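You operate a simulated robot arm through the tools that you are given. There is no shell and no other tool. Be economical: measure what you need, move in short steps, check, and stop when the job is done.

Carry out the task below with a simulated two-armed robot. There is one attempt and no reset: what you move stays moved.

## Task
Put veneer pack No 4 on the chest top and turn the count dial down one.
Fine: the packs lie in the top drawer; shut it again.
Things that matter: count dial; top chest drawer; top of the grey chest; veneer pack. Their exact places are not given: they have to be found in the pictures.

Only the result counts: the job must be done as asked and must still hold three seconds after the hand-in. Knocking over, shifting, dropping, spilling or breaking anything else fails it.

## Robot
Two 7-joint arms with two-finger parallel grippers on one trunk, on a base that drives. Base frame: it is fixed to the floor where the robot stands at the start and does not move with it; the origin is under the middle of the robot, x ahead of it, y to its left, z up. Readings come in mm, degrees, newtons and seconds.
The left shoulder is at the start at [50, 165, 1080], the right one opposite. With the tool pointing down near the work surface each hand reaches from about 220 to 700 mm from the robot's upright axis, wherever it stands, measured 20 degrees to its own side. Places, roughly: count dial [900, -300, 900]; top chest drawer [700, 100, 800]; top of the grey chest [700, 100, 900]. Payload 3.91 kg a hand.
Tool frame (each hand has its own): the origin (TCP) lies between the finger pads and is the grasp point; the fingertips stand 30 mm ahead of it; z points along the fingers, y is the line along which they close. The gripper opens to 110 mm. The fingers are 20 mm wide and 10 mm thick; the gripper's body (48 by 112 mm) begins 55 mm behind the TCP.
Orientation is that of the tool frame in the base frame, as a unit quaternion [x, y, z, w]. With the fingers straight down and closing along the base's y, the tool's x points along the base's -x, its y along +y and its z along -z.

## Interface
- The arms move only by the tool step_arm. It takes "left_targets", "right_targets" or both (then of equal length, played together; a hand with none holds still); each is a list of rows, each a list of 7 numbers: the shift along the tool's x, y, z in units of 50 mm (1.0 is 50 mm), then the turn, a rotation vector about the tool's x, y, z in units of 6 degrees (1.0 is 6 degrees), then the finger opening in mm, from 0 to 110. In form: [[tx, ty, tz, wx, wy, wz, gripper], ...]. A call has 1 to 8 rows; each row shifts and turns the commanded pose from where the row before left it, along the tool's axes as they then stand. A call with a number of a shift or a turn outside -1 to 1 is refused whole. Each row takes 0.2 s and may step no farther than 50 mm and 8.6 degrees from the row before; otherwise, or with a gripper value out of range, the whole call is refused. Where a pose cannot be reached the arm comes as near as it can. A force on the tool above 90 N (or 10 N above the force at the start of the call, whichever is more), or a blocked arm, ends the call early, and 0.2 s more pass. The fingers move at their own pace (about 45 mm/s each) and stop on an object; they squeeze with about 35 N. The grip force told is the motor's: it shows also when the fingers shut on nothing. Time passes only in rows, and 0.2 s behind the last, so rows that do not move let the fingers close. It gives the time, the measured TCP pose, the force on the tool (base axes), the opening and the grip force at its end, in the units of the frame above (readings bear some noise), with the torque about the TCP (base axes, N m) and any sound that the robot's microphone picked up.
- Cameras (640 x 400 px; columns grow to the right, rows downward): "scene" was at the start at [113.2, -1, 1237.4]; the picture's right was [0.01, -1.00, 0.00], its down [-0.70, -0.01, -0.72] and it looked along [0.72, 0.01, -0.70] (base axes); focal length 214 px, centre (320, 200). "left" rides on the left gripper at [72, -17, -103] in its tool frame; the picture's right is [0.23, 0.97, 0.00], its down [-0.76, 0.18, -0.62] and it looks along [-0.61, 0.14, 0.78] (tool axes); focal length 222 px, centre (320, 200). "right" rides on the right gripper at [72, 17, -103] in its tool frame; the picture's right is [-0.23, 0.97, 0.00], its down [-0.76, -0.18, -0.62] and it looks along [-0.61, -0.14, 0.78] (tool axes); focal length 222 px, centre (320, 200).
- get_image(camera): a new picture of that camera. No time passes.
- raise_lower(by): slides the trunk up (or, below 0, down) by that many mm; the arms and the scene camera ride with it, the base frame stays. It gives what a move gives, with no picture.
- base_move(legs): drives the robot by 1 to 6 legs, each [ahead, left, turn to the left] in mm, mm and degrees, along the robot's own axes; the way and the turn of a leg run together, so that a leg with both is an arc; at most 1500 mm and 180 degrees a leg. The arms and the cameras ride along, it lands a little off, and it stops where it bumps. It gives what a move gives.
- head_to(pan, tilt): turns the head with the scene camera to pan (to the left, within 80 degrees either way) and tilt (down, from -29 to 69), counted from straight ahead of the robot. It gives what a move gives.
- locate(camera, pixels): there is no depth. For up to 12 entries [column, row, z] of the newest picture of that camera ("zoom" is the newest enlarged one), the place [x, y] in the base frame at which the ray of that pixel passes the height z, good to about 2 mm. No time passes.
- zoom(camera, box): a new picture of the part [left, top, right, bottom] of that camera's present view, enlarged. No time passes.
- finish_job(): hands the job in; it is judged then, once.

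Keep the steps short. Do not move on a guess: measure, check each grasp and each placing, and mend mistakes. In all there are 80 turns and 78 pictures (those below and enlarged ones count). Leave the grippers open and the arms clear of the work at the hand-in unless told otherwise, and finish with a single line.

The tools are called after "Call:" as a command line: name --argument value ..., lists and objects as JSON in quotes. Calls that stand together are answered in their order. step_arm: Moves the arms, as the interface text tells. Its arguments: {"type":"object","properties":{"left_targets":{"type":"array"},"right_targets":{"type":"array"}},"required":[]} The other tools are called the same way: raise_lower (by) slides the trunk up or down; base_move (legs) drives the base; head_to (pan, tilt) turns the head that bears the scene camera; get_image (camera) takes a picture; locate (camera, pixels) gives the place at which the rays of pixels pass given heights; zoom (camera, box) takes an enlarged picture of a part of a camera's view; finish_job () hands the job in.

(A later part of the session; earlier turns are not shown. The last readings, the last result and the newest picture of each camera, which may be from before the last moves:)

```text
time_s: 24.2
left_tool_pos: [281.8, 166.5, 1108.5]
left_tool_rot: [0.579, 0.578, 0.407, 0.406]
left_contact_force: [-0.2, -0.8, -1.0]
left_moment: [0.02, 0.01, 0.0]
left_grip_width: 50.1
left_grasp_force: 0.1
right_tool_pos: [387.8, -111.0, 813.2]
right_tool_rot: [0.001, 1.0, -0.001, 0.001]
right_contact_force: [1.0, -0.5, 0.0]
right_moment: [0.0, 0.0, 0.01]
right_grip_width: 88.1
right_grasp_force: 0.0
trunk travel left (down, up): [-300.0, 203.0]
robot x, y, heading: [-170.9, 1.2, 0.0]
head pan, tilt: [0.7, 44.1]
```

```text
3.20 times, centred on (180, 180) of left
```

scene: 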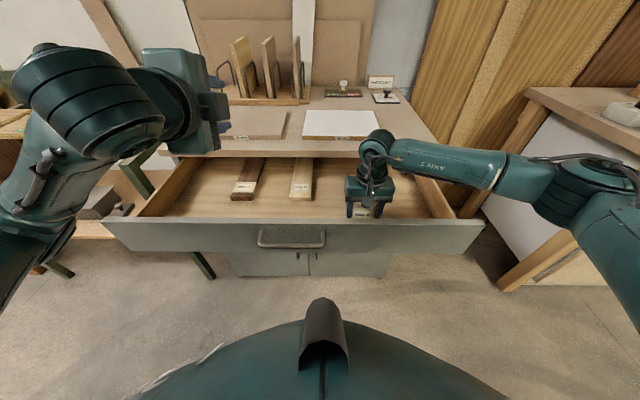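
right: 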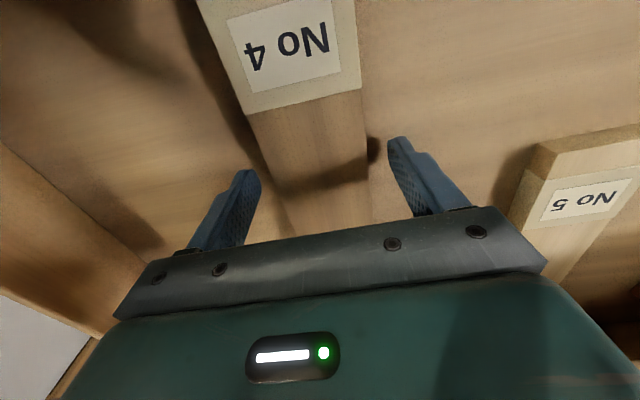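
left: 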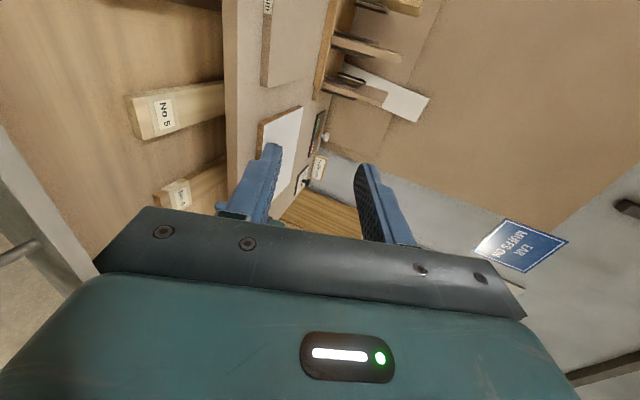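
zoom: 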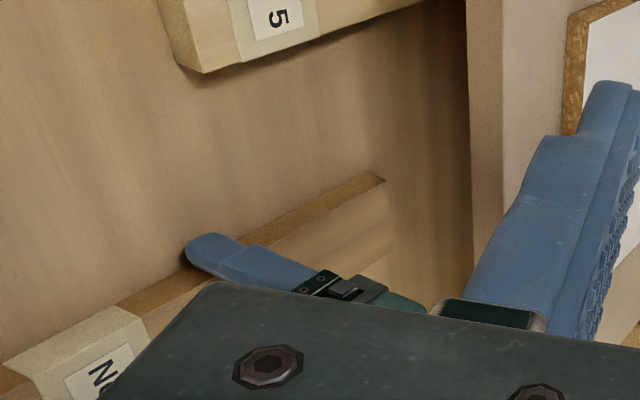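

I close at the middle, then lift 25 mm while watching the load.

Call:
step_arm --right_targets '[[0, 0, 0, 0, 0, 0, 60], [0, 0, 0, 0, 0, 0, 40], [0, 0, 0, 0, 0, 0, 40], [0, 0, 0, 0, 0, 0, 40], [0, 0, 0, 0, 0, 0, 40], [0, 0, -0.25, 0, 0, 0, 40], [0, 0, -0.25, 0, 0, 0, 40], [0, 0, 0, 0, 0, 0, 40]]'

Call:
zoom --camera "left" --box '[80, 120, 280, 240]'

```text
time_s: 26.0
left_tool_pos: [281.9, 165.5, 1108.5]
left_tool_rot: [0.579, 0.578, 0.406, 0.407]
left_contact_force: [0.0, -0.4, 0.0]
left_moment: [0.01, 0.01, 0.0]
left_grip_width: 50.2
left_grasp_force: 0.0
right_tool_pos: [387.7, -111.8, 839.4]
right_tool_rot: [0.001, 1.0, 0.0, 0.0]
right_contact_force: [-0.3, 0.1, -2.5]
right_moment: [0.03, 0.05, 0.01]
right_grip_width: 63.4
right_grasp_force: 34.8
trunk travel left (down, up): [-300.0, 203.0]
robot x, y, heading: [-173.3, -2.8, -0.1]
head pan, tilt: [0.7, 44.1]
```

```text
3.20 times, centred on (180, 180) of left
```

zoom: 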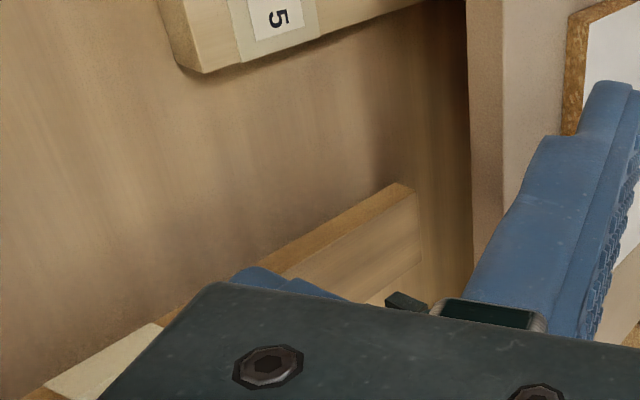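

Lifted with 2.5 N of load. I check the tail's x at its present height (pack top ≈825).

Call:
locate --camera "zoom" --pixels '[[402, 183, 825], [418, 265, 825], [420, 262, 808]]'

Call:
get_image --camera "right"

```text
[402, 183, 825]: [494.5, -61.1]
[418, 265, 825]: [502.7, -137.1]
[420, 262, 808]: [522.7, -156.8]
```

```text
37 pictures are left
```

right: 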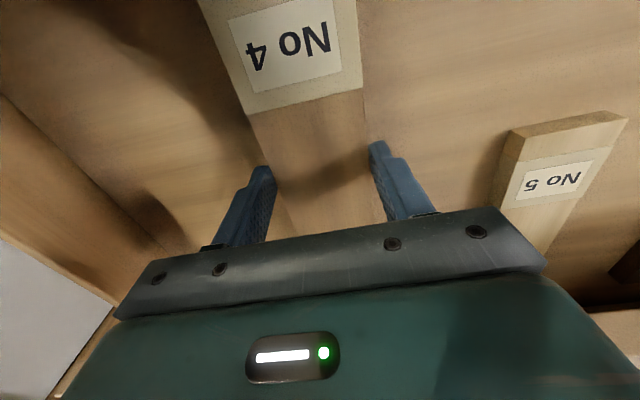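

The tail is right at the edge line (x≈500). I tip the nose up 14° while lifting to clear the front wall, then draw it 60 mm out.

Call:
step_arm --right_targets '[[0, 0, -0.2, 0, 0.8, 0, 40], [0, 0, -0.2, 0, 0.8, 0, 40], [0.05, 0, -0.2, 0, 0.8, 0, 40], [0.12, 0, -0.3, 0, 0, 0, 40], [0.1, 0, -0.3, 0, 0, 0, 40], [0, 0, 0, 0, 0, 0, 40]]'

Call:
zoom --camera "left" --box '[40, 100, 290, 260]'

Call:
zoom --camera "scene" --box '[310, 130, 438, 230]'

```text
time_s: 27.4
left_tool_pos: [281.9, 167.8, 1109.9]
left_tool_rot: [0.579, 0.578, 0.407, 0.406]
left_contact_force: [-0.3, 0.2, 0.4]
left_moment: [0.01, -0.03, -0.02]
left_grip_width: 50.2
left_grasp_force: 0.1
right_tool_pos: [387.0, -108.9, 900.0]
right_tool_rot: [0.001, 0.992, 0.0, -0.127]
right_contact_force: [-0.7, 0.7, -2.4]
right_moment: [0.01, -0.02, 0.04]
right_grip_width: 63.3
right_grasp_force: 35.4
trunk travel left (down, up): [-300.0, 203.0]
robot x, y, heading: [-172.5, -4.0, -0.1]
head pan, tilt: [0.7, 44.1]
```

```text
2.50 times, centred on (165, 180) of left
```

zoom: 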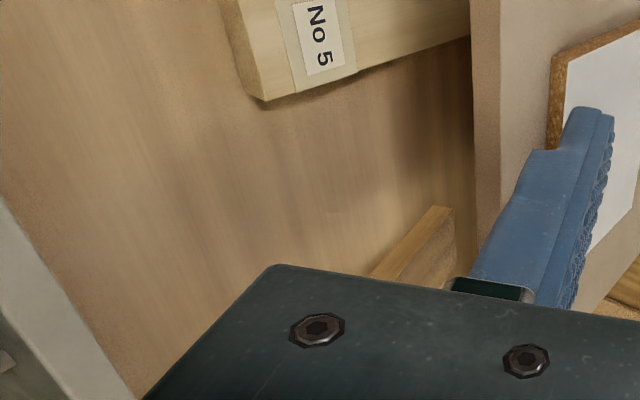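

```text
4.00 times, centred on (374, 180) of scene
```

zoom: 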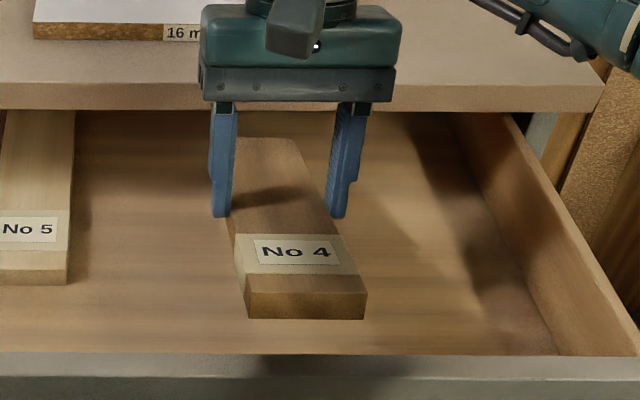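

The pack is tipped and its tail is free. I draw it 70 mm toward the robot, then lift.

Call:
step_arm --right_targets '[[0.3, 0, 0.06, 0, 0, 0, 40], [0.5, 0, 0.1, 0, 0, 0, 40], [0.5, 0, 0.1, 0, 0, 0, 40], [0.2, 0, -0.6, 0, 0, 0, 40], [0.2, 0, -0.7, 0, -0.8, 0, 40], [0.1, 0, -0.7, 0, -0.8, 0, 40], [0, 0, -0.7, 0, -0.8, 0, 40], [0, 0, -0.3, 0, 0, 0, 40]]'

Call:
get_image --camera "scene"

Call:
get_image --camera "right"

```text
time_s: 29.2
left_tool_pos: [282.1, 166.2, 1108.8]
left_tool_rot: [0.579, 0.578, 0.408, 0.406]
left_contact_force: [-0.1, 1.0, -0.3]
left_moment: [-0.04, 0.01, 0.0]
left_grip_width: 50.0
left_grasp_force: 0.0
right_tool_pos: [316.2, -111.5, 1060.5]
right_tool_rot: [0.0, 1.0, 0.0, 0.0]
right_contact_force: [0.0, 0.1, -1.8]
right_moment: [0.0, 0.04, 0.03]
right_grip_width: 63.4
right_grasp_force: 34.8
trunk travel left (down, up): [-300.0, 203.0]
robot x, y, heading: [-166.5, 3.2, -0.1]
head pan, tilt: [0.7, 44.1]
```

```text
34 pictures are left
```

scene: 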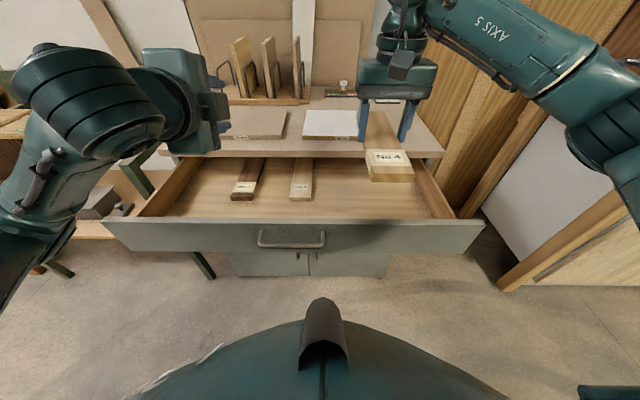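

```text
33 pictures are left
```

right: 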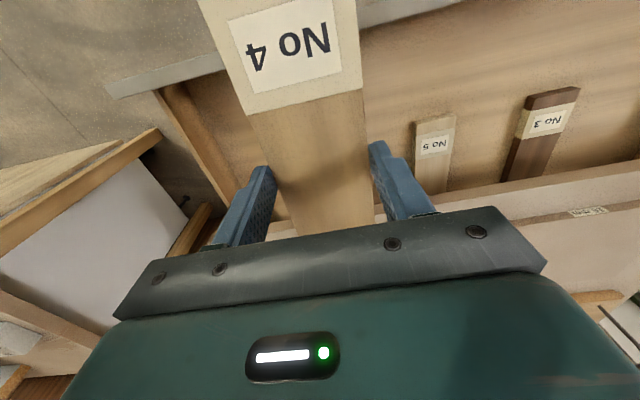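

The pack is free and level at z≈1045. To shut the drawer I back off 110 mm and bring the left hand back to the handle.

Call:
base_move --legs '[[-110, 0, 0]]'

Call:
step_arm --left_targets '[[-0.34, -0.8, -0.2, 0, 0, 0, 50], [-0.34, -0.8, 0, 0, 0, 0, 50], [-0.34, -0.8, 0, 0, 0, 0, 50], [-0.34, -0.8, 0, 0, 0, 0, 50], [-0.34, -0.8, 0, 0, 0, 0, 50], [-0.34, -0.8, 0.1, 0, 0, 0, 50], [0, 0, 0, 0, 0, 0, 50]]'

Call:
get_image --camera "left"

```text
time_s: 30.5
left_tool_pos: [175.5, 166.8, 1108.0]
left_tool_rot: [0.579, 0.578, 0.406, 0.406]
left_contact_force: [0.2, 0.7, -0.1]
left_moment: [-0.02, 0.02, 0.01]
left_grip_width: 50.2
left_grasp_force: 0.1
right_tool_pos: [209.0, -111.2, 1060.5]
right_tool_rot: [0.0, 1.0, 0.0, 0.0]
right_contact_force: [0.5, 0.3, -1.6]
right_moment: [0.0, 0.02, 0.0]
right_grip_width: 63.1
right_grasp_force: 35.0
trunk travel left (down, up): [-300.0, 203.0]
robot x, y, heading: [-275.7, 0.4, -0.2]
head pan, tilt: [0.7, 44.1]
stopped in leg 1: the robot was blocked; the commanded pose is now the measured one
```

```text
time_s: 32.1
left_tool_pos: [108.4, 53.8, 884.7]
left_tool_rot: [0.579, 0.578, 0.408, 0.406]
left_contact_force: [0.6, -0.8, -0.1]
left_moment: [-0.03, 0.03, 0.01]
left_grip_width: 50.3
left_grasp_force: 0.1
left hand out of reach, approached as far as the arm can: row 1, 2, 3
right_tool_pos: [209.5, -111.0, 1060.3]
right_tool_rot: [0.0, 1.0, 0.0, 0.0]
right_contact_force: [0.1, 0.3, -1.2]
right_moment: [-0.01, 0.01, 0.01]
right_grip_width: 63.1
right_grasp_force: 34.7
trunk travel left (down, up): [-300.0, 203.0]
robot x, y, heading: [-277.8, 0.2, -0.0]
head pan, tilt: [0.7, 44.1]
```

```text
32 pictures are left
```

left: 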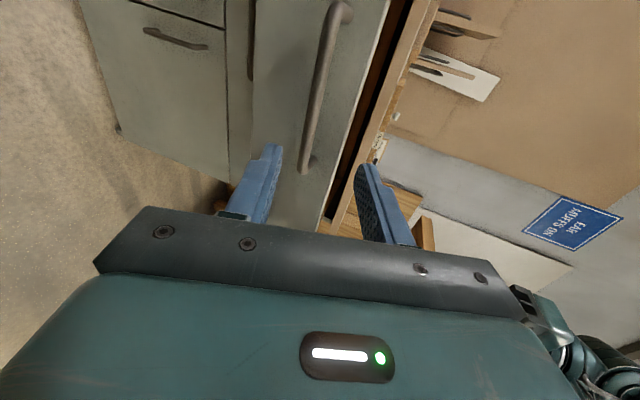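

The robot stopped against something behind at x≈−276, so I won't go farther back. I advance the left hand onto the bar: 92 mm forward, 8 down.

Call:
step_arm --left_targets '[[0.2, -0.15, 0.4, 0, 0, 0, 50], [0, 0, 0.6, 0, 0, 0, 50], [0, 0, 0.5, 0, 0, 0, 50], [0, 0, 0.3, 0, 0, 0, 50], [0, 0, 0, 0, 0, 0, 50]]'

Call:
get_image --camera "left"

```text
time_s: 33.3
left_tool_pos: [189.6, 65.2, 849.0]
left_tool_rot: [0.58, 0.577, 0.407, 0.406]
left_contact_force: [-0.1, -0.6, 0.2]
left_moment: [-0.03, 0.0, -0.02]
left_grip_width: 49.9
left_grasp_force: 0.0
right_tool_pos: [210.5, -110.8, 1060.1]
right_tool_rot: [0.0, 1.0, 0.0, 0.0]
right_contact_force: [-0.4, -0.2, -1.5]
right_moment: [0.0, 0.02, 0.03]
right_grip_width: 63.3
right_grasp_force: 35.2
trunk travel left (down, up): [-300.0, 203.0]
robot x, y, heading: [-276.5, 0.3, -0.1]
head pan, tilt: [0.7, 44.1]
```

```text
31 pictures are left
```

left: 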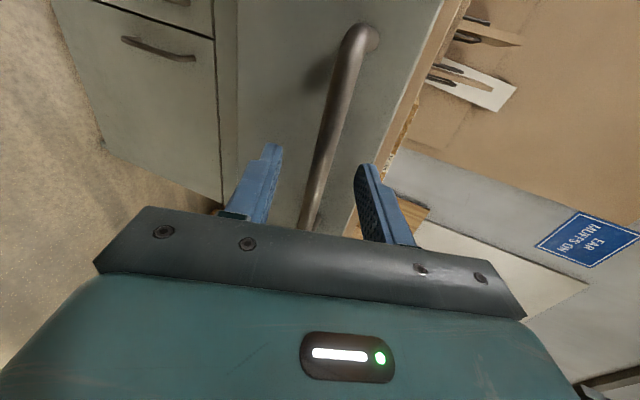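

The bar is again between the fingers. I grip it and then drive forward 260 mm to shut the drawer most of the way.

Call:
step_arm --left_targets '[[0, 0, 0, 0, 0, 0, 0], [0, 0, 0, 0, 0, 0, 0], [0, 0, 0, 0, 0, 0, 0], [0, 0, 0, 0, 0, 0, 0]]'

Call:
base_move --legs '[[260, 0, 0]]'

Call:
get_image --camera "scene"

```text
time_s: 34.3
left_tool_pos: [189.1, 64.9, 847.5]
left_tool_rot: [0.579, 0.579, 0.407, 0.406]
left_contact_force: [-2.2, 0.1, -4.2]
left_moment: [0.06, 0.08, 0.08]
left_grip_width: 11.3
left_grasp_force: 45.3
right_tool_pos: [208.7, -110.8, 1059.1]
right_tool_rot: [0.0, 1.0, -0.001, 0.0]
right_contact_force: [-0.2, -1.1, -2.6]
right_moment: [-0.01, -0.01, -0.02]
right_grip_width: 63.4
right_grasp_force: 34.7
trunk travel left (down, up): [-300.0, 203.0]
robot x, y, heading: [-279.4, 0.1, 0.0]
head pan, tilt: [0.7, 44.1]
```

```text
time_s: 36.2
left_tool_pos: [450.1, 64.8, 847.9]
left_tool_rot: [0.58, 0.578, 0.406, 0.406]
left_contact_force: [-1.1, 24.0, -6.7]
left_moment: [0.11, 0.04, -0.07]
left_grip_width: 11.7
left_grasp_force: 45.3
right_tool_pos: [468.7, -112.7, 1060.6]
right_tool_rot: [0.003, 1.0, -0.001, 0.0]
right_contact_force: [0.1, 0.2, -2.1]
right_moment: [-0.04, -0.02, -0.01]
right_grip_width: 63.6
right_grasp_force: 35.0
trunk travel left (down, up): [-300.0, 203.0]
robot x, y, heading: [-18.4, -2.8, -0.3]
head pan, tilt: [0.7, 44.1]
```

```text
30 pictures are left
```

scene: 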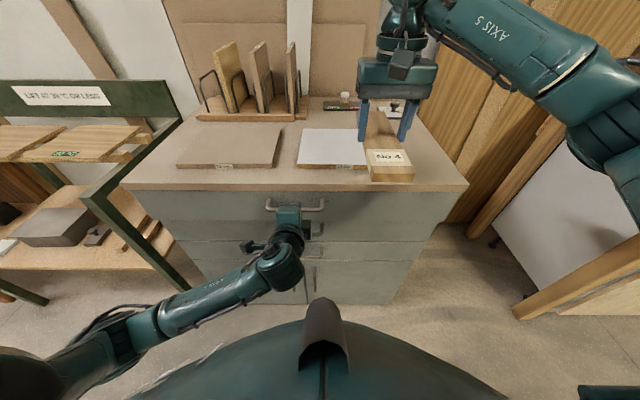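

About 18 mm remain (closed grasp was at x≈468). I push the rest with the left arm in short steps.

Call:
step_arm --left_targets '[[0, 0.055, 0.15, 0, 0, 0, 0], [0, 0.055, 0.15, 0, 0, 0, 0], [0, 0.02, 0.06, 0, 0, 0, 0], [0, 0, 0, 0, 0, 0, 0]]'

Call:
get_image --camera "left"

```text
time_s: 37.2
left_tool_pos: [465.3, 65.1, 848.9]
left_tool_rot: [0.58, 0.579, 0.407, 0.403]
left_contact_force: [-30.4, 11.0, -4.9]
left_moment: [0.16, 0.27, 0.65]
left_grip_width: 11.7
left_grasp_force: 45.1
right_tool_pos: [466.8, -112.7, 1061.1]
right_tool_rot: [0.002, 1.0, 0.001, 0.002]
right_contact_force: [-0.4, 0.2, -1.4]
right_moment: [0.03, 0.0, -0.01]
right_grip_width: 63.3
right_grasp_force: 34.8
trunk travel left (down, up): [-300.0, 203.0]
robot x, y, heading: [-17.3, -2.5, -0.4]
head pan, tilt: [0.7, 44.1]
```

```text
29 pictures are left
```

left: 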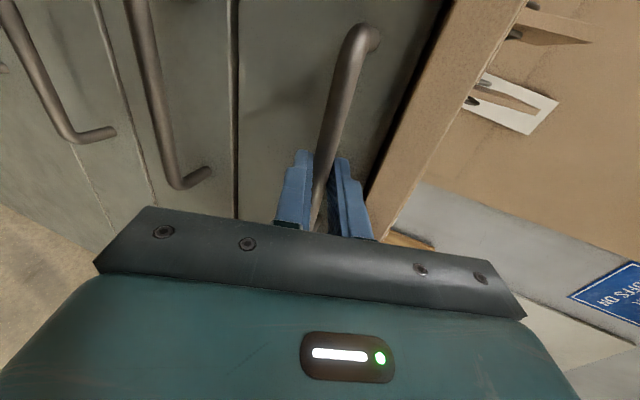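

Pushed home with 30 N resistance, and the view matches the shut drawer. I release, withdraw the left hand and raise it aside.

Call:
step_arm --left_targets '[[0, 0, 0, 0, 0, 0, 50], [0, 0, 0, 0, 0, 0, 50], [0, 0, 0, 0, 0, 0, 50], [0, 0, -0.6, 0, 0, 0, 50], [0, 0, -0.8, 0, 0, 0, 50], [0, 0, -0.8, 0, 0, 0, 50]]'

Call:
step_arm --left_targets '[[0.4, 0.8, -0.2, 0, 0, 0, 50], [0.4, 0.8, -0.2, 0, 0, 0, 50], [0.4, 0.8, -0.2, 0, 0, 0, 50], [0.4, 0.8, -0.2, 0, 0, 0, 50], [0.4, 0.8, -0.2, 0, 0, 0, 50], [0.4, 0.8, -0.3, 0, 0, 0, 50], [0, 0.8, -0.4, 0, 0, 0, 50]]'

Call:
get_image --camera "scene"

```text
time_s: 38.6
left_tool_pos: [365.6, 63.3, 884.0]
left_tool_rot: [0.579, 0.578, 0.409, 0.405]
left_contact_force: [-0.4, -0.1, -0.7]
left_moment: [-0.01, -0.02, -0.05]
left_grip_width: 50.0
left_grasp_force: 0.0
right_tool_pos: [469.3, -114.0, 1060.8]
right_tool_rot: [0.002, 1.0, 0.0, 0.001]
right_contact_force: [-0.2, 0.1, -2.7]
right_moment: [0.01, 0.01, 0.01]
right_grip_width: 63.5
right_grasp_force: 35.2
trunk travel left (down, up): [-300.0, 203.0]
robot x, y, heading: [-16.8, -4.9, -0.3]
head pan, tilt: [0.7, 44.1]
```

```text
time_s: 40.2
left_tool_pos: [436.6, 159.3, 1152.4]
left_tool_rot: [0.578, 0.578, 0.411, 0.403]
left_contact_force: [-0.7, 0.1, 0.7]
left_moment: [-0.02, 0.0, 0.03]
left_grip_width: 50.1
left_grasp_force: 0.2
left hand out of reach, approached as far as the arm can: row 2, 3, 4, 7
right_tool_pos: [469.3, -114.1, 1060.3]
right_tool_rot: [0.003, 1.0, 0.001, 0.001]
right_contact_force: [-0.2, -1.2, -1.4]
right_moment: [0.02, 0.01, -0.02]
right_grip_width: 63.2
right_grasp_force: 34.5
trunk travel left (down, up): [-300.0, 203.0]
robot x, y, heading: [-16.8, 0.0, -0.7]
head pan, tilt: [0.7, 44.1]
```

```text
28 pictures are left
```

scene: 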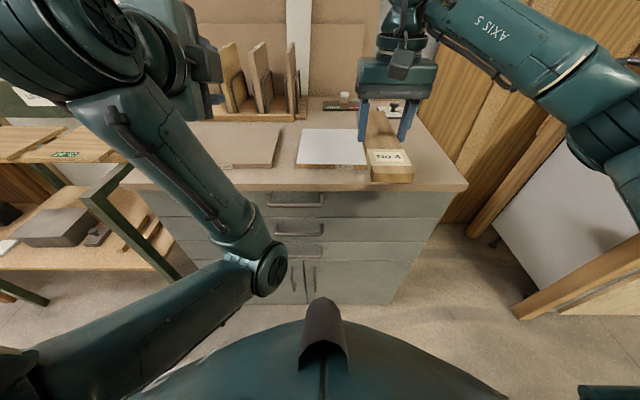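

The drawer is shut. The left elbow hangs low in front, so I raise the left hand and turn it back to its starting pose before driving nearer.

Call:
step_arm --left_targets '[[0, 0.72, -0.4, 0, 0, 0, 50], [0, 0.72, -0.4, 0, 0, 0, 50], [0.2, 0.72, -0.4, 0.697, 0.697, -0.995, 50], [0, 0, 0, 0.697, 0.697, -0.995, 50], [0, 0, 0, 0.697, 0.697, -0.995, 50], [0, 0, 0, 0.697, 0.697, -0.995, 50], [0, 0, 0, 0.697, 0.697, -0.995, 50]]'

Call:
step_arm --left_targets '[[0, 0, 0, 0.697, 0.697, -0.995, 50], [0, 0, 0, 0.697, 0.697, -0.995, 50], [0, 0, 0, 0.697, 0.697, -0.995, 50], [0, 0, 0, 0.697, 0.697, -0.995, 50], [0, 0, 0, 0.697, 0.697, -0.995, 50], [0, 0, 0, 0.697, 0.697, -0.995, 50], [0, 0, 0, 0.697, 0.697, -0.995, 50], [0, 0, 0, 0.697, 0.697, -0.995, 50]]'

Call:
get_image --camera "scene"

```text
time_s: 41.8
left_tool_pos: [554.2, 184.1, 1250.2]
left_tool_rot: [0.392, 0.833, 0.278, 0.275]
left_contact_force: [-0.4, -0.1, 0.6]
left_moment: [0.04, 0.0, 0.0]
left_grip_width: 49.9
left_grasp_force: 0.1
left hand out of reach, approached as far as the arm can: row 1, 2, 3, 4, 5, 6, 7
right_tool_pos: [467.1, -113.7, 1060.8]
right_tool_rot: [0.004, 1.0, -0.001, -0.001]
right_contact_force: [-0.2, -0.4, -1.6]
right_moment: [0.0, 0.01, 0.01]
right_grip_width: 63.3
right_grasp_force: 35.4
trunk travel left (down, up): [-300.0, 203.0]
robot x, y, heading: [-20.5, -2.5, -0.4]
head pan, tilt: [0.7, 44.1]
```

```text
time_s: 43.6
left_tool_pos: [535.6, 209.1, 1232.5]
left_tool_rot: [-0.006, 1.0, 0.008, 0.003]
left_contact_force: [1.0, -2.9, 0.0]
left_moment: [0.24, 0.04, -0.04]
left_grip_width: 50.1
left_grasp_force: 0.0
left hand out of reach, approached as far as the arm can: row 1, 2, 6, 7, 8
right_tool_pos: [469.9, -113.1, 1060.2]
right_tool_rot: [0.002, 1.0, 0.0, 0.0]
right_contact_force: [1.1, 0.1, -1.7]
right_moment: [0.02, 0.02, 0.03]
right_grip_width: 63.5
right_grasp_force: 35.3
trunk travel left (down, up): [-300.0, 203.0]
robot x, y, heading: [-17.0, -3.4, -0.2]
head pan, tilt: [0.7, 44.1]
```

```text
27 pictures are left
```

scene: 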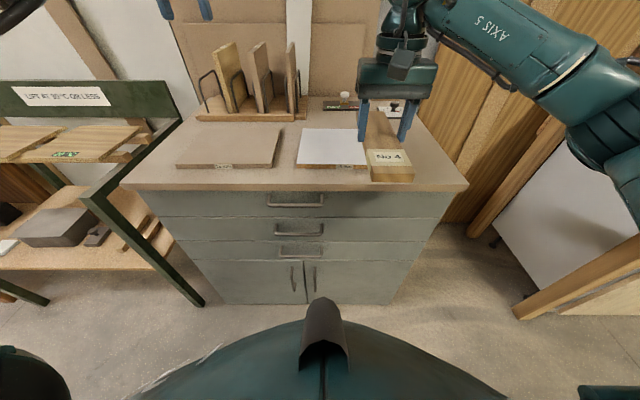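

The left arm is high and clear. I pull it back and at the same time shift the right hand with the pack to y≈−278.

Call:
step_arm --left_targets '[[0.8, 0.1, 0, 0, 0, 0, 50], [0.8, 0.1, 0, 0, 0, 0, 50], [0.8, 0.1, 0, 0, 0, 0, 50], [0.8, 0.1, 0, 0, 0, 0, 50], [0.8, 0.1, 0, 0, 0, 0, 50], [0, 0, 0, 0, 0, 0, 50]]' --right_targets '[[0, -0.65, 0, 0, 0, 0, 40], [0, -0.65, 0, 0, 0, 0, 40], [0, -0.65, 0, 0, 0, 0, 40], [0, -0.65, 0, 0, 0, 0, 40], [0, -0.65, 0, 0, 0, 0, 40], [0, 0, 0, 0, 0, 0, 40]]'

Call:
base_move --legs '[[150, 0, 0]]'

Call:
get_image --camera "scene"

```text
time_s: 45.0
left_tool_pos: [369.1, 254.7, 1230.2]
left_tool_rot: [-0.006, 1.0, -0.029, -0.01]
left_contact_force: [-0.2, 0.8, 0.8]
left_moment: [-0.02, 0.0, 0.01]
left_grip_width: 50.2
left_grasp_force: 0.1
left hand out of reach, approached as far as the arm can: row 4, 5
right_tool_pos: [466.7, -275.8, 1061.8]
right_tool_rot: [0.001, 1.0, 0.0, 0.001]
right_contact_force: [0.1, 0.2, -1.0]
right_moment: [0.02, -0.03, -0.01]
right_grip_width: 63.2
right_grasp_force: 34.3
trunk travel left (down, up): [-300.0, 203.0]
robot x, y, heading: [-18.0, -2.9, -0.5]
head pan, tilt: [0.7, 44.1]
```

```text
time_s: 46.4
left_tool_pos: [524.8, 251.7, 1230.1]
left_tool_rot: [-0.007, 1.0, -0.028, -0.012]
left_contact_force: [0.1, 0.1, 0.4]
left_moment: [-0.02, -0.01, 0.0]
left_grip_width: 50.2
left_grasp_force: 0.0
right_tool_pos: [621.2, -277.8, 1061.0]
right_tool_rot: [0.003, 1.0, -0.001, 0.001]
right_contact_force: [0.6, 0.5, -1.7]
right_moment: [0.02, 0.01, 0.01]
right_grip_width: 63.4
right_grasp_force: 34.7
trunk travel left (down, up): [-300.0, 203.0]
robot x, y, heading: [135.9, -2.5, -0.4]
head pan, tilt: [0.7, 44.1]
```

```text
26 pictures are left
```

scene: 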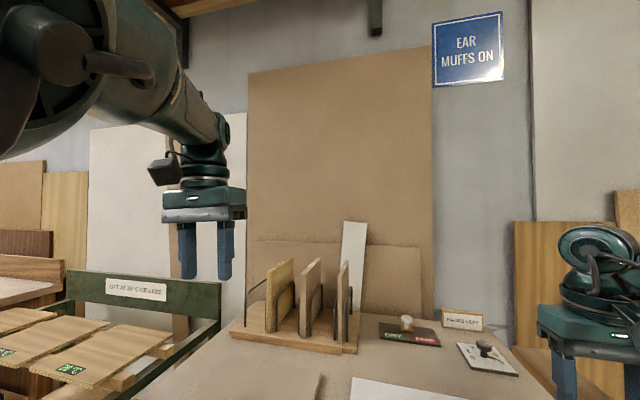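

The scene view has tilted up unexpectedly though the reading says 44°. I re-aim the head toward the placing spot and look again.

Call:
head_to --pan -15 --tilt 48

Call:
get_image --camera "scene"

Call:
get_image --camera "right"

```text
time_s: 47.2
left_tool_pos: [526.9, 253.5, 1227.6]
left_tool_rot: [-0.007, 0.999, -0.028, -0.015]
left_contact_force: [0.0, -0.3, 0.0]
left_moment: [0.01, 0.02, 0.02]
left_grip_width: 50.0
left_grasp_force: 0.1
right_tool_pos: [620.0, -278.2, 1062.3]
right_tool_rot: [0.002, 1.0, 0.0, 0.001]
right_contact_force: [0.0, -0.1, -2.5]
right_moment: [0.0, 0.0, 0.03]
right_grip_width: 63.4
right_grasp_force: 35.0
trunk travel left (down, up): [-300.0, 203.0]
robot x, y, heading: [138.6, -4.9, -0.4]
head pan, tilt: [-15.0, 48.0]
```

```text
25 pictures are left
```

scene: 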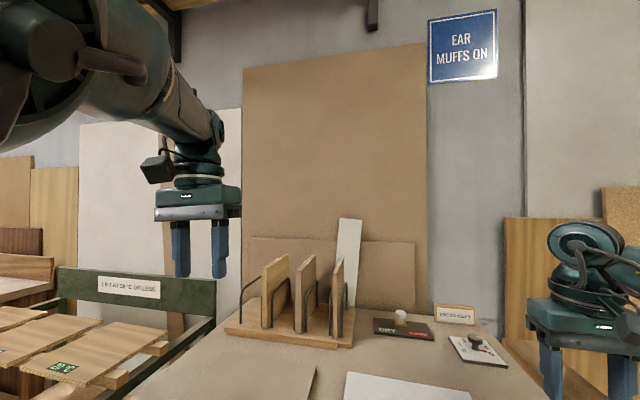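

```text
24 pictures are left
```

right: 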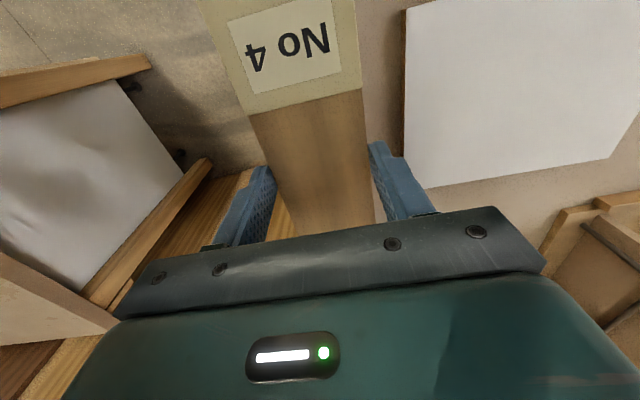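

The head no longer follows commands. I test whether scene bearings still hold using the dial (478,352), and use the right camera for the board edge and the chest edge.

Call:
locate --camera "scene" --pixels '[[478, 352, 900], [400, 316, 900], [348, 374, 916]]'

Call:
locate --camera "right" --pixels '[[404, 12, 900], [403, 150, 900], [424, 188, 916], [240, 172, 900], [205, 232, 900]]'

```text
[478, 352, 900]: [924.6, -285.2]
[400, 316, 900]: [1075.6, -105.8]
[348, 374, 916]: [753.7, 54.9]
```

```text
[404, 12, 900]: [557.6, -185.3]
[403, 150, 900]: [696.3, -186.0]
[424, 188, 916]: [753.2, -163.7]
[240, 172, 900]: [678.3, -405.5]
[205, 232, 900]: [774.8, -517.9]
```

The bearings agree. The white board's edge is at y≈−186 and the chest edge at about −362, so y=−278 is free. I move 30 mm ahead and lower to just above the top.

Call:
step_arm --right_targets '[[-0.6, 0, 0.3, 0, 0, 0, 40], [0, 0, 0.5, 0, 0, 0, 40], [0, 0, 0.5, 0, 0, 0, 40], [0, 0, 0.5, 0, 0, 0, 40], [0, 0, 0.4, 0, 0, 0, 40], [0, 0, 0.2, 0, 0, 0, 40], [0, 0, 0, 0, 0, 0, 40]]'

Call:
get_image --camera "right"

```text
time_s: 48.8
left_tool_pos: [525.1, 253.0, 1227.6]
left_tool_rot: [-0.006, 0.999, -0.029, -0.015]
left_contact_force: [0.1, -0.2, -0.2]
left_moment: [0.0, 0.0, 0.02]
left_grip_width: 49.9
left_grasp_force: 0.1
right_tool_pos: [650.4, -276.9, 940.0]
right_tool_rot: [0.003, 1.0, 0.0, 0.0]
right_contact_force: [1.1, -0.3, 1.9]
right_moment: [-0.12, 0.42, 0.11]
right_grip_width: 63.2
right_grasp_force: 34.8
trunk travel left (down, up): [-300.0, 203.0]
robot x, y, heading: [134.1, -1.2, -0.7]
head pan, tilt: [-15.0, 48.0]
```

```text
23 pictures are left
```

right: 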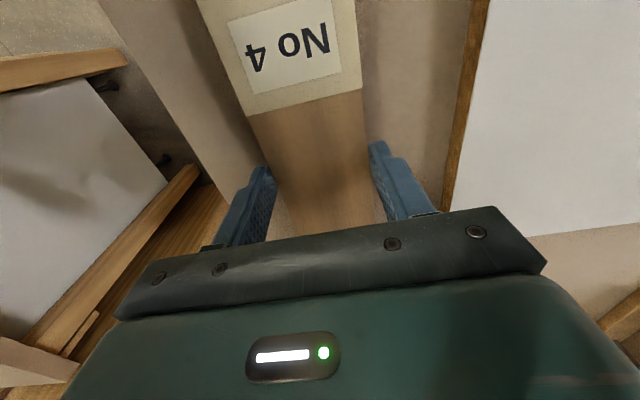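

The first touch shows (load −2 → +1.9 N) at z≈940. I lower 4 mm more to seat it fully.

Call:
step_arm --right_targets '[[0, 0, 0.04, 0, 0, 0, 40], [0, 0, 0.04, 0, 0, 0, 40], [0, 0, 0, 0, 0, 0, 40]]'

```text
time_s: 49.6
left_tool_pos: [523.9, 254.1, 1227.9]
left_tool_rot: [-0.006, 0.999, -0.029, -0.015]
left_contact_force: [-0.4, -0.6, 0.7]
left_moment: [-0.02, 0.03, 0.03]
left_grip_width: 50.2
left_grasp_force: 0.2
right_tool_pos: [648.5, -277.5, 940.5]
right_tool_rot: [0.002, 1.0, 0.0, 0.004]
right_contact_force: [-1.7, -4.0, 22.8]
right_moment: [-0.19, 0.62, 0.06]
right_grip_width: 63.4
right_grasp_force: 34.3
trunk travel left (down, up): [-300.0, 203.0]
robot x, y, heading: [140.8, -1.7, -0.4]
head pan, tilt: [-15.0, 48.0]
```

Seated firmly with 23 N up. I open and lift away straight up.

Call:
step_arm --right_targets '[[0, 0, -0.04, 0, 0, 0, 50], [0, 0, 0, 0, 0, 0, 90], [0, 0, 0, 0, 0, 0, 90], [0, 0, 0, 0, 0, 0, 90], [0, 0, -0.4, 0, 0, 0, 90], [0, 0, -0.8, 0, 0, 0, 90], [0, 0, -0.8, 0, 0, 0, 90], [0, 0, -0.8, 0, 0, 0, 90]]'

Call:
get_image --camera "right"

Call:
get_image --camera "scene"

```text
time_s: 51.4
left_tool_pos: [526.6, 253.9, 1226.6]
left_tool_rot: [-0.006, 0.999, -0.028, -0.015]
left_contact_force: [-0.2, 1.0, -0.5]
left_moment: [0.02, -0.01, -0.02]
left_grip_width: 50.1
left_grasp_force: 0.0
right_tool_pos: [649.0, -278.1, 1082.3]
right_tool_rot: [0.003, 1.0, 0.0, 0.0]
right_contact_force: [0.8, 0.2, 0.5]
right_moment: [-0.02, 0.0, 0.0]
right_grip_width: 90.2
right_grasp_force: 0.0
trunk travel left (down, up): [-300.0, 203.0]
robot x, y, heading: [137.0, -2.2, -0.4]
head pan, tilt: [-15.0, 48.0]
```

```text
22 pictures are left
```

right: 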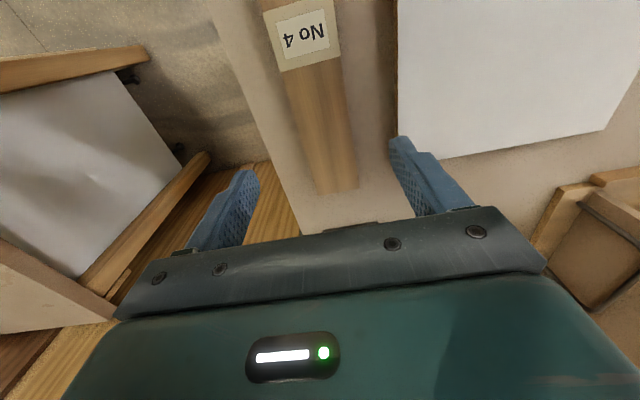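

```text
21 pictures are left
```

scene: 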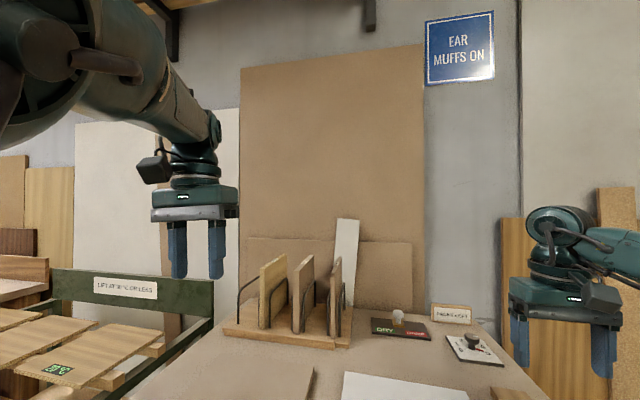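

The pack rests on the top. Next the dial; I zoom in from the scene camera.

Call:
zoom --camera "scene" --box '[435, 320, 515, 370]'

Call:
locate --camera "zoom" --pixels '[[300, 160, 930], [300, 160, 940], [290, 215, 905]]'

```text
8.00 times, centred on (475, 345) of scene
```

zoom: 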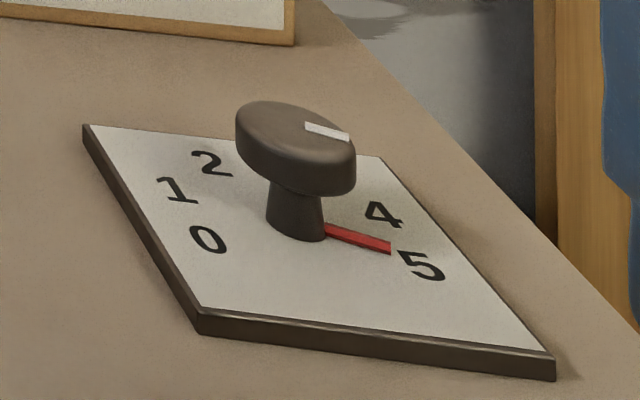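

```text
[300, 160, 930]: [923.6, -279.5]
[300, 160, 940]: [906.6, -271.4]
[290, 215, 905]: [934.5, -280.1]
```

Pointer clearly on 5; one down is 4. The dial is about 800 mm from the axis, so I drive 110 mm nearer.

Call:
base_move --legs '[[110, 0, 0]]'

Call:
get_image --camera "right"

```text
time_s: 52.4
left_tool_pos: [571.5, 254.6, 1217.9]
left_tool_rot: [-0.008, 0.999, -0.032, -0.027]
left_contact_force: [-0.6, 0.3, -0.3]
left_moment: [0.05, -0.04, -0.04]
left_grip_width: 50.0
left_grasp_force: 0.0
right_tool_pos: [693.3, -275.9, 1082.4]
right_tool_rot: [0.001, 1.0, -0.001, 0.0]
right_contact_force: [-0.4, 0.1, 0.4]
right_moment: [0.0, 0.02, 0.02]
right_grip_width: 89.8
right_grasp_force: 0.1
trunk travel left (down, up): [-300.0, 203.0]
robot x, y, heading: [178.7, -2.7, -0.3]
head pan, tilt: [-15.0, 48.0]
stopped in leg 1: the robot was blocked; the commanded pose is now the measured one
```

```text
19 pictures are left
```

right: 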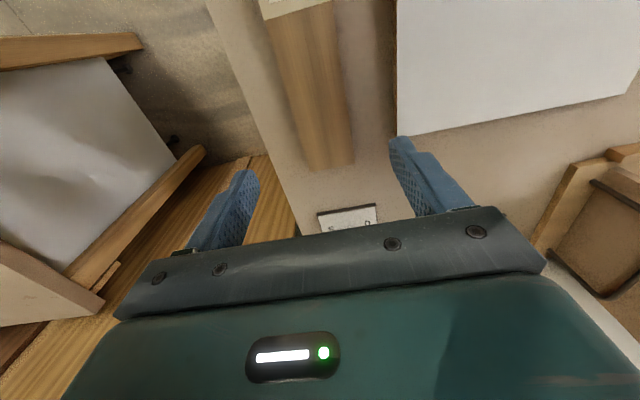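

Blocked by the chest at x≈179, and the dial is still about 715 mm from the right shoulder. Turning the robot left brings that shoulder forward, so I back off 25, shift right 60 and turn left 28°.

Call:
base_move --legs '[[-25, -60, 0], [0, 0, 28]]'

Call:
get_image --camera "right"

Call:
get_image --camera "scene"

```text
time_s: 55.0
left_tool_pos: [382.9, 347.1, 1217.3]
left_tool_rot: [-0.249, 0.968, -0.037, -0.019]
left_contact_force: [0.6, 0.8, 0.6]
left_moment: [-0.02, -0.03, -0.01]
left_grip_width: 49.8
left_grasp_force: 0.0
right_tool_pos: [737.7, -64.9, 1080.8]
right_tool_rot: [-0.239, 0.971, -0.001, -0.001]
right_contact_force: [-0.5, -0.1, 0.3]
right_moment: [0.02, 0.04, -0.02]
right_grip_width: 90.0
right_grasp_force: 0.1
trunk travel left (down, up): [-300.0, 203.0]
robot x, y, heading: [153.1, -60.7, 27.4]
head pan, tilt: [-15.0, 48.0]
```

```text
18 pictures are left
```

right: 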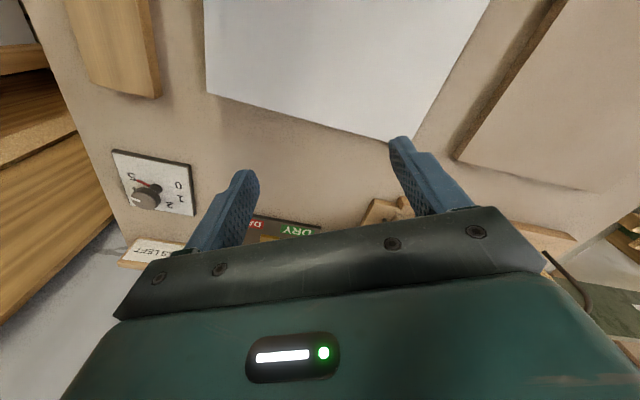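

```text
17 pictures are left
```

scene: 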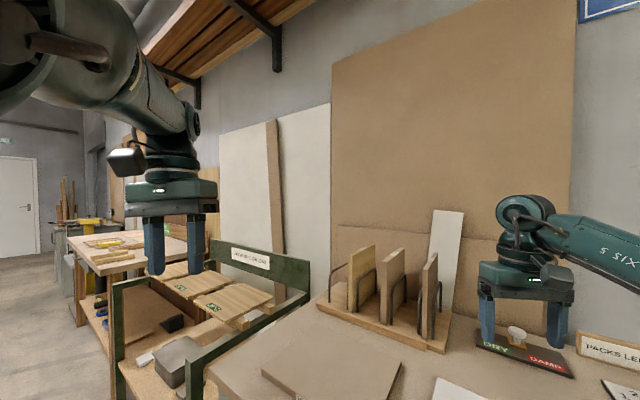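

The dial is now in the right camera at about (150,182). I zoom and locate it.

Call:
zoom --camera "right" --box '[104, 140, 200, 220]'

Call:
locate --camera "right" --pixels '[[113, 150, 906], [192, 164, 906], [194, 215, 906], [128, 205, 906], [148, 194, 930], [148, 194, 940], [148, 194, 950]]'

```text
5.00 times, centred on (152, 180) of right
```

zoom: 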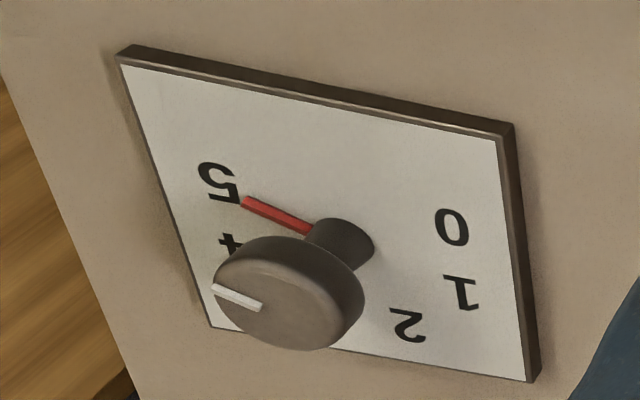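

```text
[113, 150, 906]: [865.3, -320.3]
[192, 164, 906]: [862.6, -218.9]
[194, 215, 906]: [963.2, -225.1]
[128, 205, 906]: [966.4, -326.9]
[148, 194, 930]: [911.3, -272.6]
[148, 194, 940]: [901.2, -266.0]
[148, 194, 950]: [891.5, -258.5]
```

I map the digits, pointer and stem on the plate to get the step angle.

Call:
locate --camera "zoom" --pixels '[[452, 228, 906], [460, 293, 906], [408, 325, 906], [222, 183, 906], [232, 242, 906], [246, 203, 909], [305, 228, 909], [340, 250, 908], [275, 300, 940], [275, 300, 950], [215, 288, 945], [262, 307, 945]]'

```text
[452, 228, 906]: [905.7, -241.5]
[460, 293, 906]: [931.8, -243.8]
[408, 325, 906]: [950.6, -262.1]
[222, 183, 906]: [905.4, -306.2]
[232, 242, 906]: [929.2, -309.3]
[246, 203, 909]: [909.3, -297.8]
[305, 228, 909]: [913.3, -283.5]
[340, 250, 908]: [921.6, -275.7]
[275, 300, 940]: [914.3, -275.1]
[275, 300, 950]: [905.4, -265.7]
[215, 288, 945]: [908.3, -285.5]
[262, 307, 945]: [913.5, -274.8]
```

Digit circle centre is at about (918,−274), 45° between digits, with 5 at −112° and 4 at −67°. So the knob turns 45° counter-clockwise seen from above. I bring the right hand over the knob, staying high.

Call:
step_arm --right_targets '[[-0.21, -0.895, 0, 0, 0, 0, 70], [-0.21, -0.895, 0, 0, 0, 0, 70], [-0.21, -0.895, 0, 0, 0, 0, 70], [-0.21, -0.895, 0, 0, 0, 0, 70], [-0.21, -0.895, 0, 0, 0, 0, 70], [-0.21, -0.895, 0, 0, 0, 0, 70], [0, 0, 0.4, 0, 0, 0, 70], [0, 0, 0, 0, 0, 0, 70]]'

Call:
get_image --camera "right"

```text
time_s: 56.8
left_tool_pos: [384.0, 349.1, 1214.1]
left_tool_rot: [-0.249, 0.967, -0.04, -0.026]
left_contact_force: [-0.4, -1.1, 0.3]
left_moment: [0.02, 0.03, 0.04]
left_grip_width: 50.1
left_grasp_force: 0.0
right_tool_pos: [831.8, -198.7, 1055.1]
right_tool_rot: [-0.24, 0.971, 0.0, 0.0]
right_contact_force: [0.2, 0.3, -0.1]
right_moment: [-0.01, 0.04, 0.0]
right_grip_width: 70.1
right_grasp_force: 0.1
right hand out of reach, approached as far as the arm can: row 4, 5, 6
trunk travel left (down, up): [-300.0, 203.0]
robot x, y, heading: [153.0, -64.2, 27.6]
head pan, tilt: [-15.0, 48.0]
```

```text
15 pictures are left
```

right: 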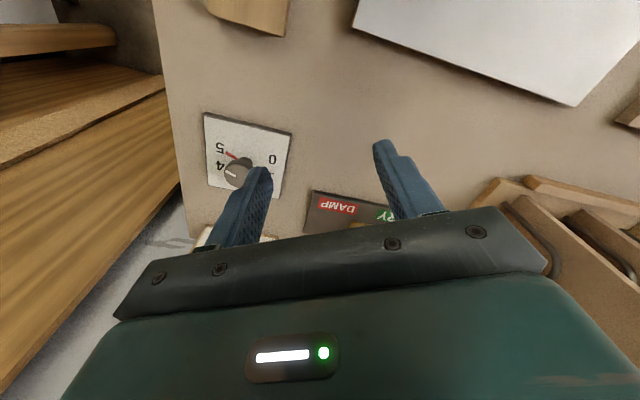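

Out of reach at (832,−199). I draw the right hand in, then shift the robot right and turn it farther left so the right shoulder leads toward the dial. The hand's sweep stays within x<680, clear of the rack.

Call:
step_arm --right_targets '[[0.7, 0.52, -0.2, 0, 0, 0, 70], [0.7, 0.52, -0.2, 0, 0, 0, 70], [0.7, 0.52, -0.2, 0, 0, 0, 70], [0.7, 0.52, -0.2, 0, 0, 0, 70], [0, 0, 0, 0, 0, 0, 70]]'

Call:
base_move --legs '[[-95, -185, 0], [0, 0, 37]]'

Call:
get_image --camera "scene"

```text
time_s: 58.0
left_tool_pos: [384.3, 349.3, 1213.0]
left_tool_rot: [-0.249, 0.967, -0.04, -0.026]
left_contact_force: [-0.1, 0.0, 0.2]
left_moment: [-0.02, 0.02, 0.01]
left_grip_width: 50.1
left_grasp_force: 0.1
right_tool_pos: [661.1, -173.1, 1092.0]
right_tool_rot: [-0.24, 0.971, 0.0, -0.001]
right_contact_force: [0.7, 0.2, -0.2]
right_moment: [0.01, 0.01, 0.0]
right_grip_width: 69.8
right_grasp_force: 0.1
trunk travel left (down, up): [-300.0, 203.0]
robot x, y, heading: [153.1, -63.0, 27.9]
head pan, tilt: [-15.0, 48.0]
```

```text
time_s: 62.0
left_tool_pos: [93.3, 195.4, 1213.2]
left_tool_rot: [-0.541, 0.84, -0.047, -0.012]
left_contact_force: [-0.2, 0.6, -0.7]
left_moment: [-0.01, -0.03, 0.0]
left_grip_width: 50.4
left_grasp_force: 0.1
right_tool_pos: [629.1, -55.8, 1091.8]
right_tool_rot: [-0.533, 0.846, 0.001, 0.0]
right_contact_force: [-0.2, 1.3, 0.3]
right_moment: [0.0, 0.01, 0.01]
right_grip_width: 70.0
right_grasp_force: 0.1
trunk travel left (down, up): [-300.0, 203.0]
robot x, y, heading: [157.9, -270.5, 64.0]
head pan, tilt: [-15.0, 48.0]
```

```text
14 pictures are left
```

scene: 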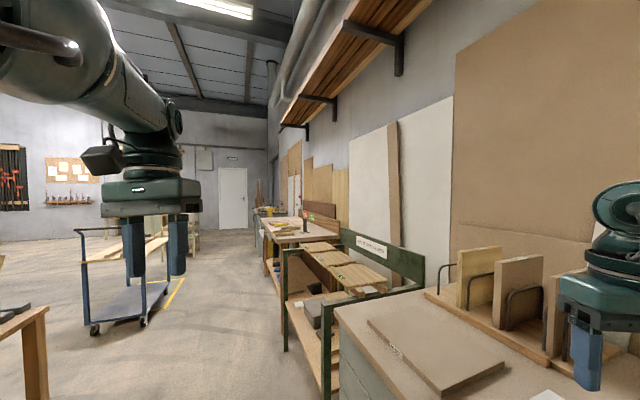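

The turn worked; the right shoulder is now about 590 mm from the dial. I try edging 70 mm toward the chest (it stops if blocked).

Call:
base_move --legs '[[31, -63, 0]]'

Call:
get_image --camera "right"

```text
time_s: 63.3
left_tool_pos: [158.1, 202.2, 1199.2]
left_tool_rot: [-0.543, 0.837, -0.06, -0.026]
left_contact_force: [-0.2, 0.4, 0.2]
left_moment: [-0.03, 0.01, 0.03]
left_grip_width: 50.1
left_grasp_force: 0.0
right_tool_pos: [694.8, -54.4, 1091.2]
right_tool_rot: [-0.532, 0.847, -0.001, 0.0]
right_contact_force: [-0.1, 0.0, -0.9]
right_moment: [-0.02, -0.03, -0.02]
right_grip_width: 69.9
right_grasp_force: 0.2
trunk travel left (down, up): [-300.0, 203.0]
robot x, y, heading: [224.4, -269.7, 64.1]
head pan, tilt: [-15.0, 48.0]
stopped in leg 1: the robot was blocked; the commanded pose is now the measured one
```

```text
13 pictures are left
```

right: 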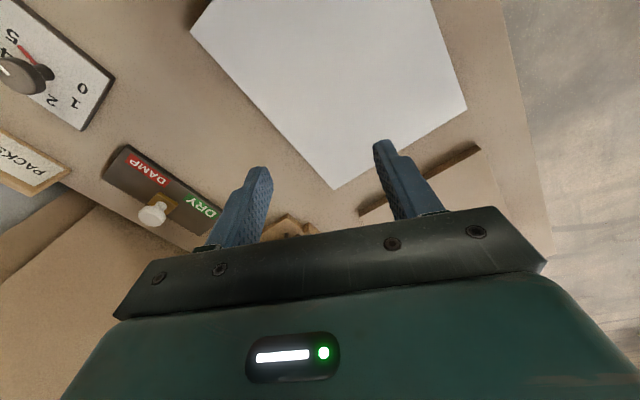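

The shoulder is now about 525 mm from the dial. I move the hand over the knob at height.

Call:
step_arm --right_targets '[[0.29, -0.847, 0, 0, 0, 0, 70], [0.29, -0.847, 0, 0, 0, 0, 70], [0.29, -0.847, 0, 0, 0, 0, 70], [0.29, -0.847, 0, 0, 0, 0, 70], [0.29, -0.847, 0, 0, 0, 0, 70], [0.29, -0.847, 0, 0, 0, 0, 70], [0.29, -0.847, 0, 0, 0, 0, 70], [0, 0, 0.6, 0, 0, 0, 70]]'

Call:
step_arm --right_targets '[[0, 0, 0, 0, 0, 0.94, 70], [0, 0, 0, 0, 0, 0.94, 70], [0, 0, 0, 0, 0, 0.94, 70], [0, 0, 0, 0, 0, 0.94, 70], [0, 0, 0, 0, 0, 0.94, 70], [0, 0, 0, 0, 0, 0.94, 70], [0, 0, 0, 0, 0, 0.94, 70], [0, 0, 0, 0, 0, 0.94, 70]]'

Call:
get_image --camera "right"

```text
time_s: 65.1
left_tool_pos: [160.7, 201.9, 1198.7]
left_tool_rot: [-0.541, 0.838, -0.06, -0.026]
left_contact_force: [0.3, 1.1, 1.0]
left_moment: [-0.02, -0.04, -0.01]
left_grip_width: 49.9
left_grasp_force: 0.0
right_tool_pos: [840.5, -181.0, 1047.6]
right_tool_rot: [-0.532, 0.846, 0.0, -0.001]
right_contact_force: [-0.8, -0.1, -0.3]
right_moment: [-0.01, 0.01, -0.01]
right_grip_width: 69.9
right_grasp_force: 0.0
right hand out of reach, approached as far as the arm can: row 4, 5, 6, 7
trunk travel left (down, up): [-300.0, 203.0]
robot x, y, heading: [225.0, -268.8, 64.1]
head pan, tilt: [-15.0, 48.0]
```

```text
time_s: 66.9
left_tool_pos: [160.2, 202.2, 1198.5]
left_tool_rot: [-0.542, 0.838, -0.06, -0.027]
left_contact_force: [0.0, -0.1, 0.0]
left_moment: [0.0, 0.0, 0.03]
left_grip_width: 50.2
left_grasp_force: 0.1
right_tool_pos: [837.9, -184.0, 1048.2]
right_tool_rot: [-0.166, 0.986, 0.0, 0.0]
right_contact_force: [0.6, -0.9, 0.0]
right_moment: [0.01, -0.05, 0.0]
right_grip_width: 69.9
right_grasp_force: 0.0
trunk travel left (down, up): [-300.0, 203.0]
robot x, y, heading: [223.8, -266.9, 64.1]
head pan, tilt: [-15.0, 48.0]
```

```text
12 pictures are left
```

right: 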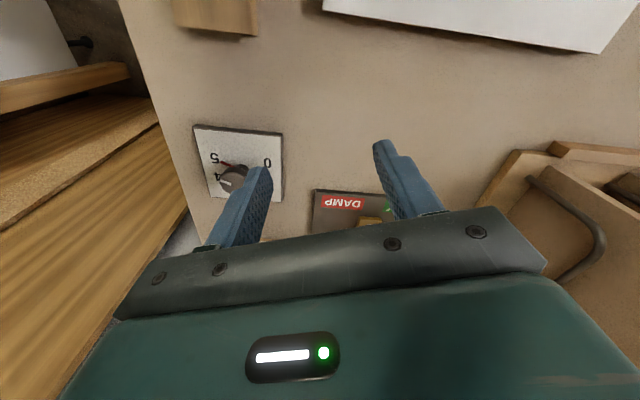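

The arm stopped at (838,−184). The wrist angle has changed since then, so I retry the last 120 mm.

Call:
step_arm --right_targets '[[-0.23, -0.55, 0.3, 0, 0, 0, 70], [-0.23, -0.55, 0.3, 0, 0, 0, 70], [-0.23, -0.55, 0, 0, 0, 0, 70], [-0.23, -0.55, 0, 0, 0, 0, 70], [0, 0, 0, 0, 0, 0, 70]]'

```text
time_s: 68.1
left_tool_pos: [159.0, 201.4, 1199.1]
left_tool_rot: [-0.542, 0.838, -0.059, -0.027]
left_contact_force: [0.6, 0.6, 0.6]
left_moment: [0.03, 0.01, 0.0]
left_grip_width: 50.3
left_grasp_force: 0.1
right_tool_pos: [924.1, -260.8, 1016.9]
right_tool_rot: [-0.166, 0.986, 0.0, 0.0]
right_contact_force: [-0.6, 0.1, 1.0]
right_moment: [0.03, -0.01, 0.01]
right_grip_width: 69.7
right_grasp_force: 0.1
right hand out of reach, approached as far as the arm can: row 1, 2
trunk travel left (down, up): [-300.0, 203.0]
robot x, y, heading: [221.9, -270.5, 64.3]
head pan, tilt: [-15.0, 48.0]
```

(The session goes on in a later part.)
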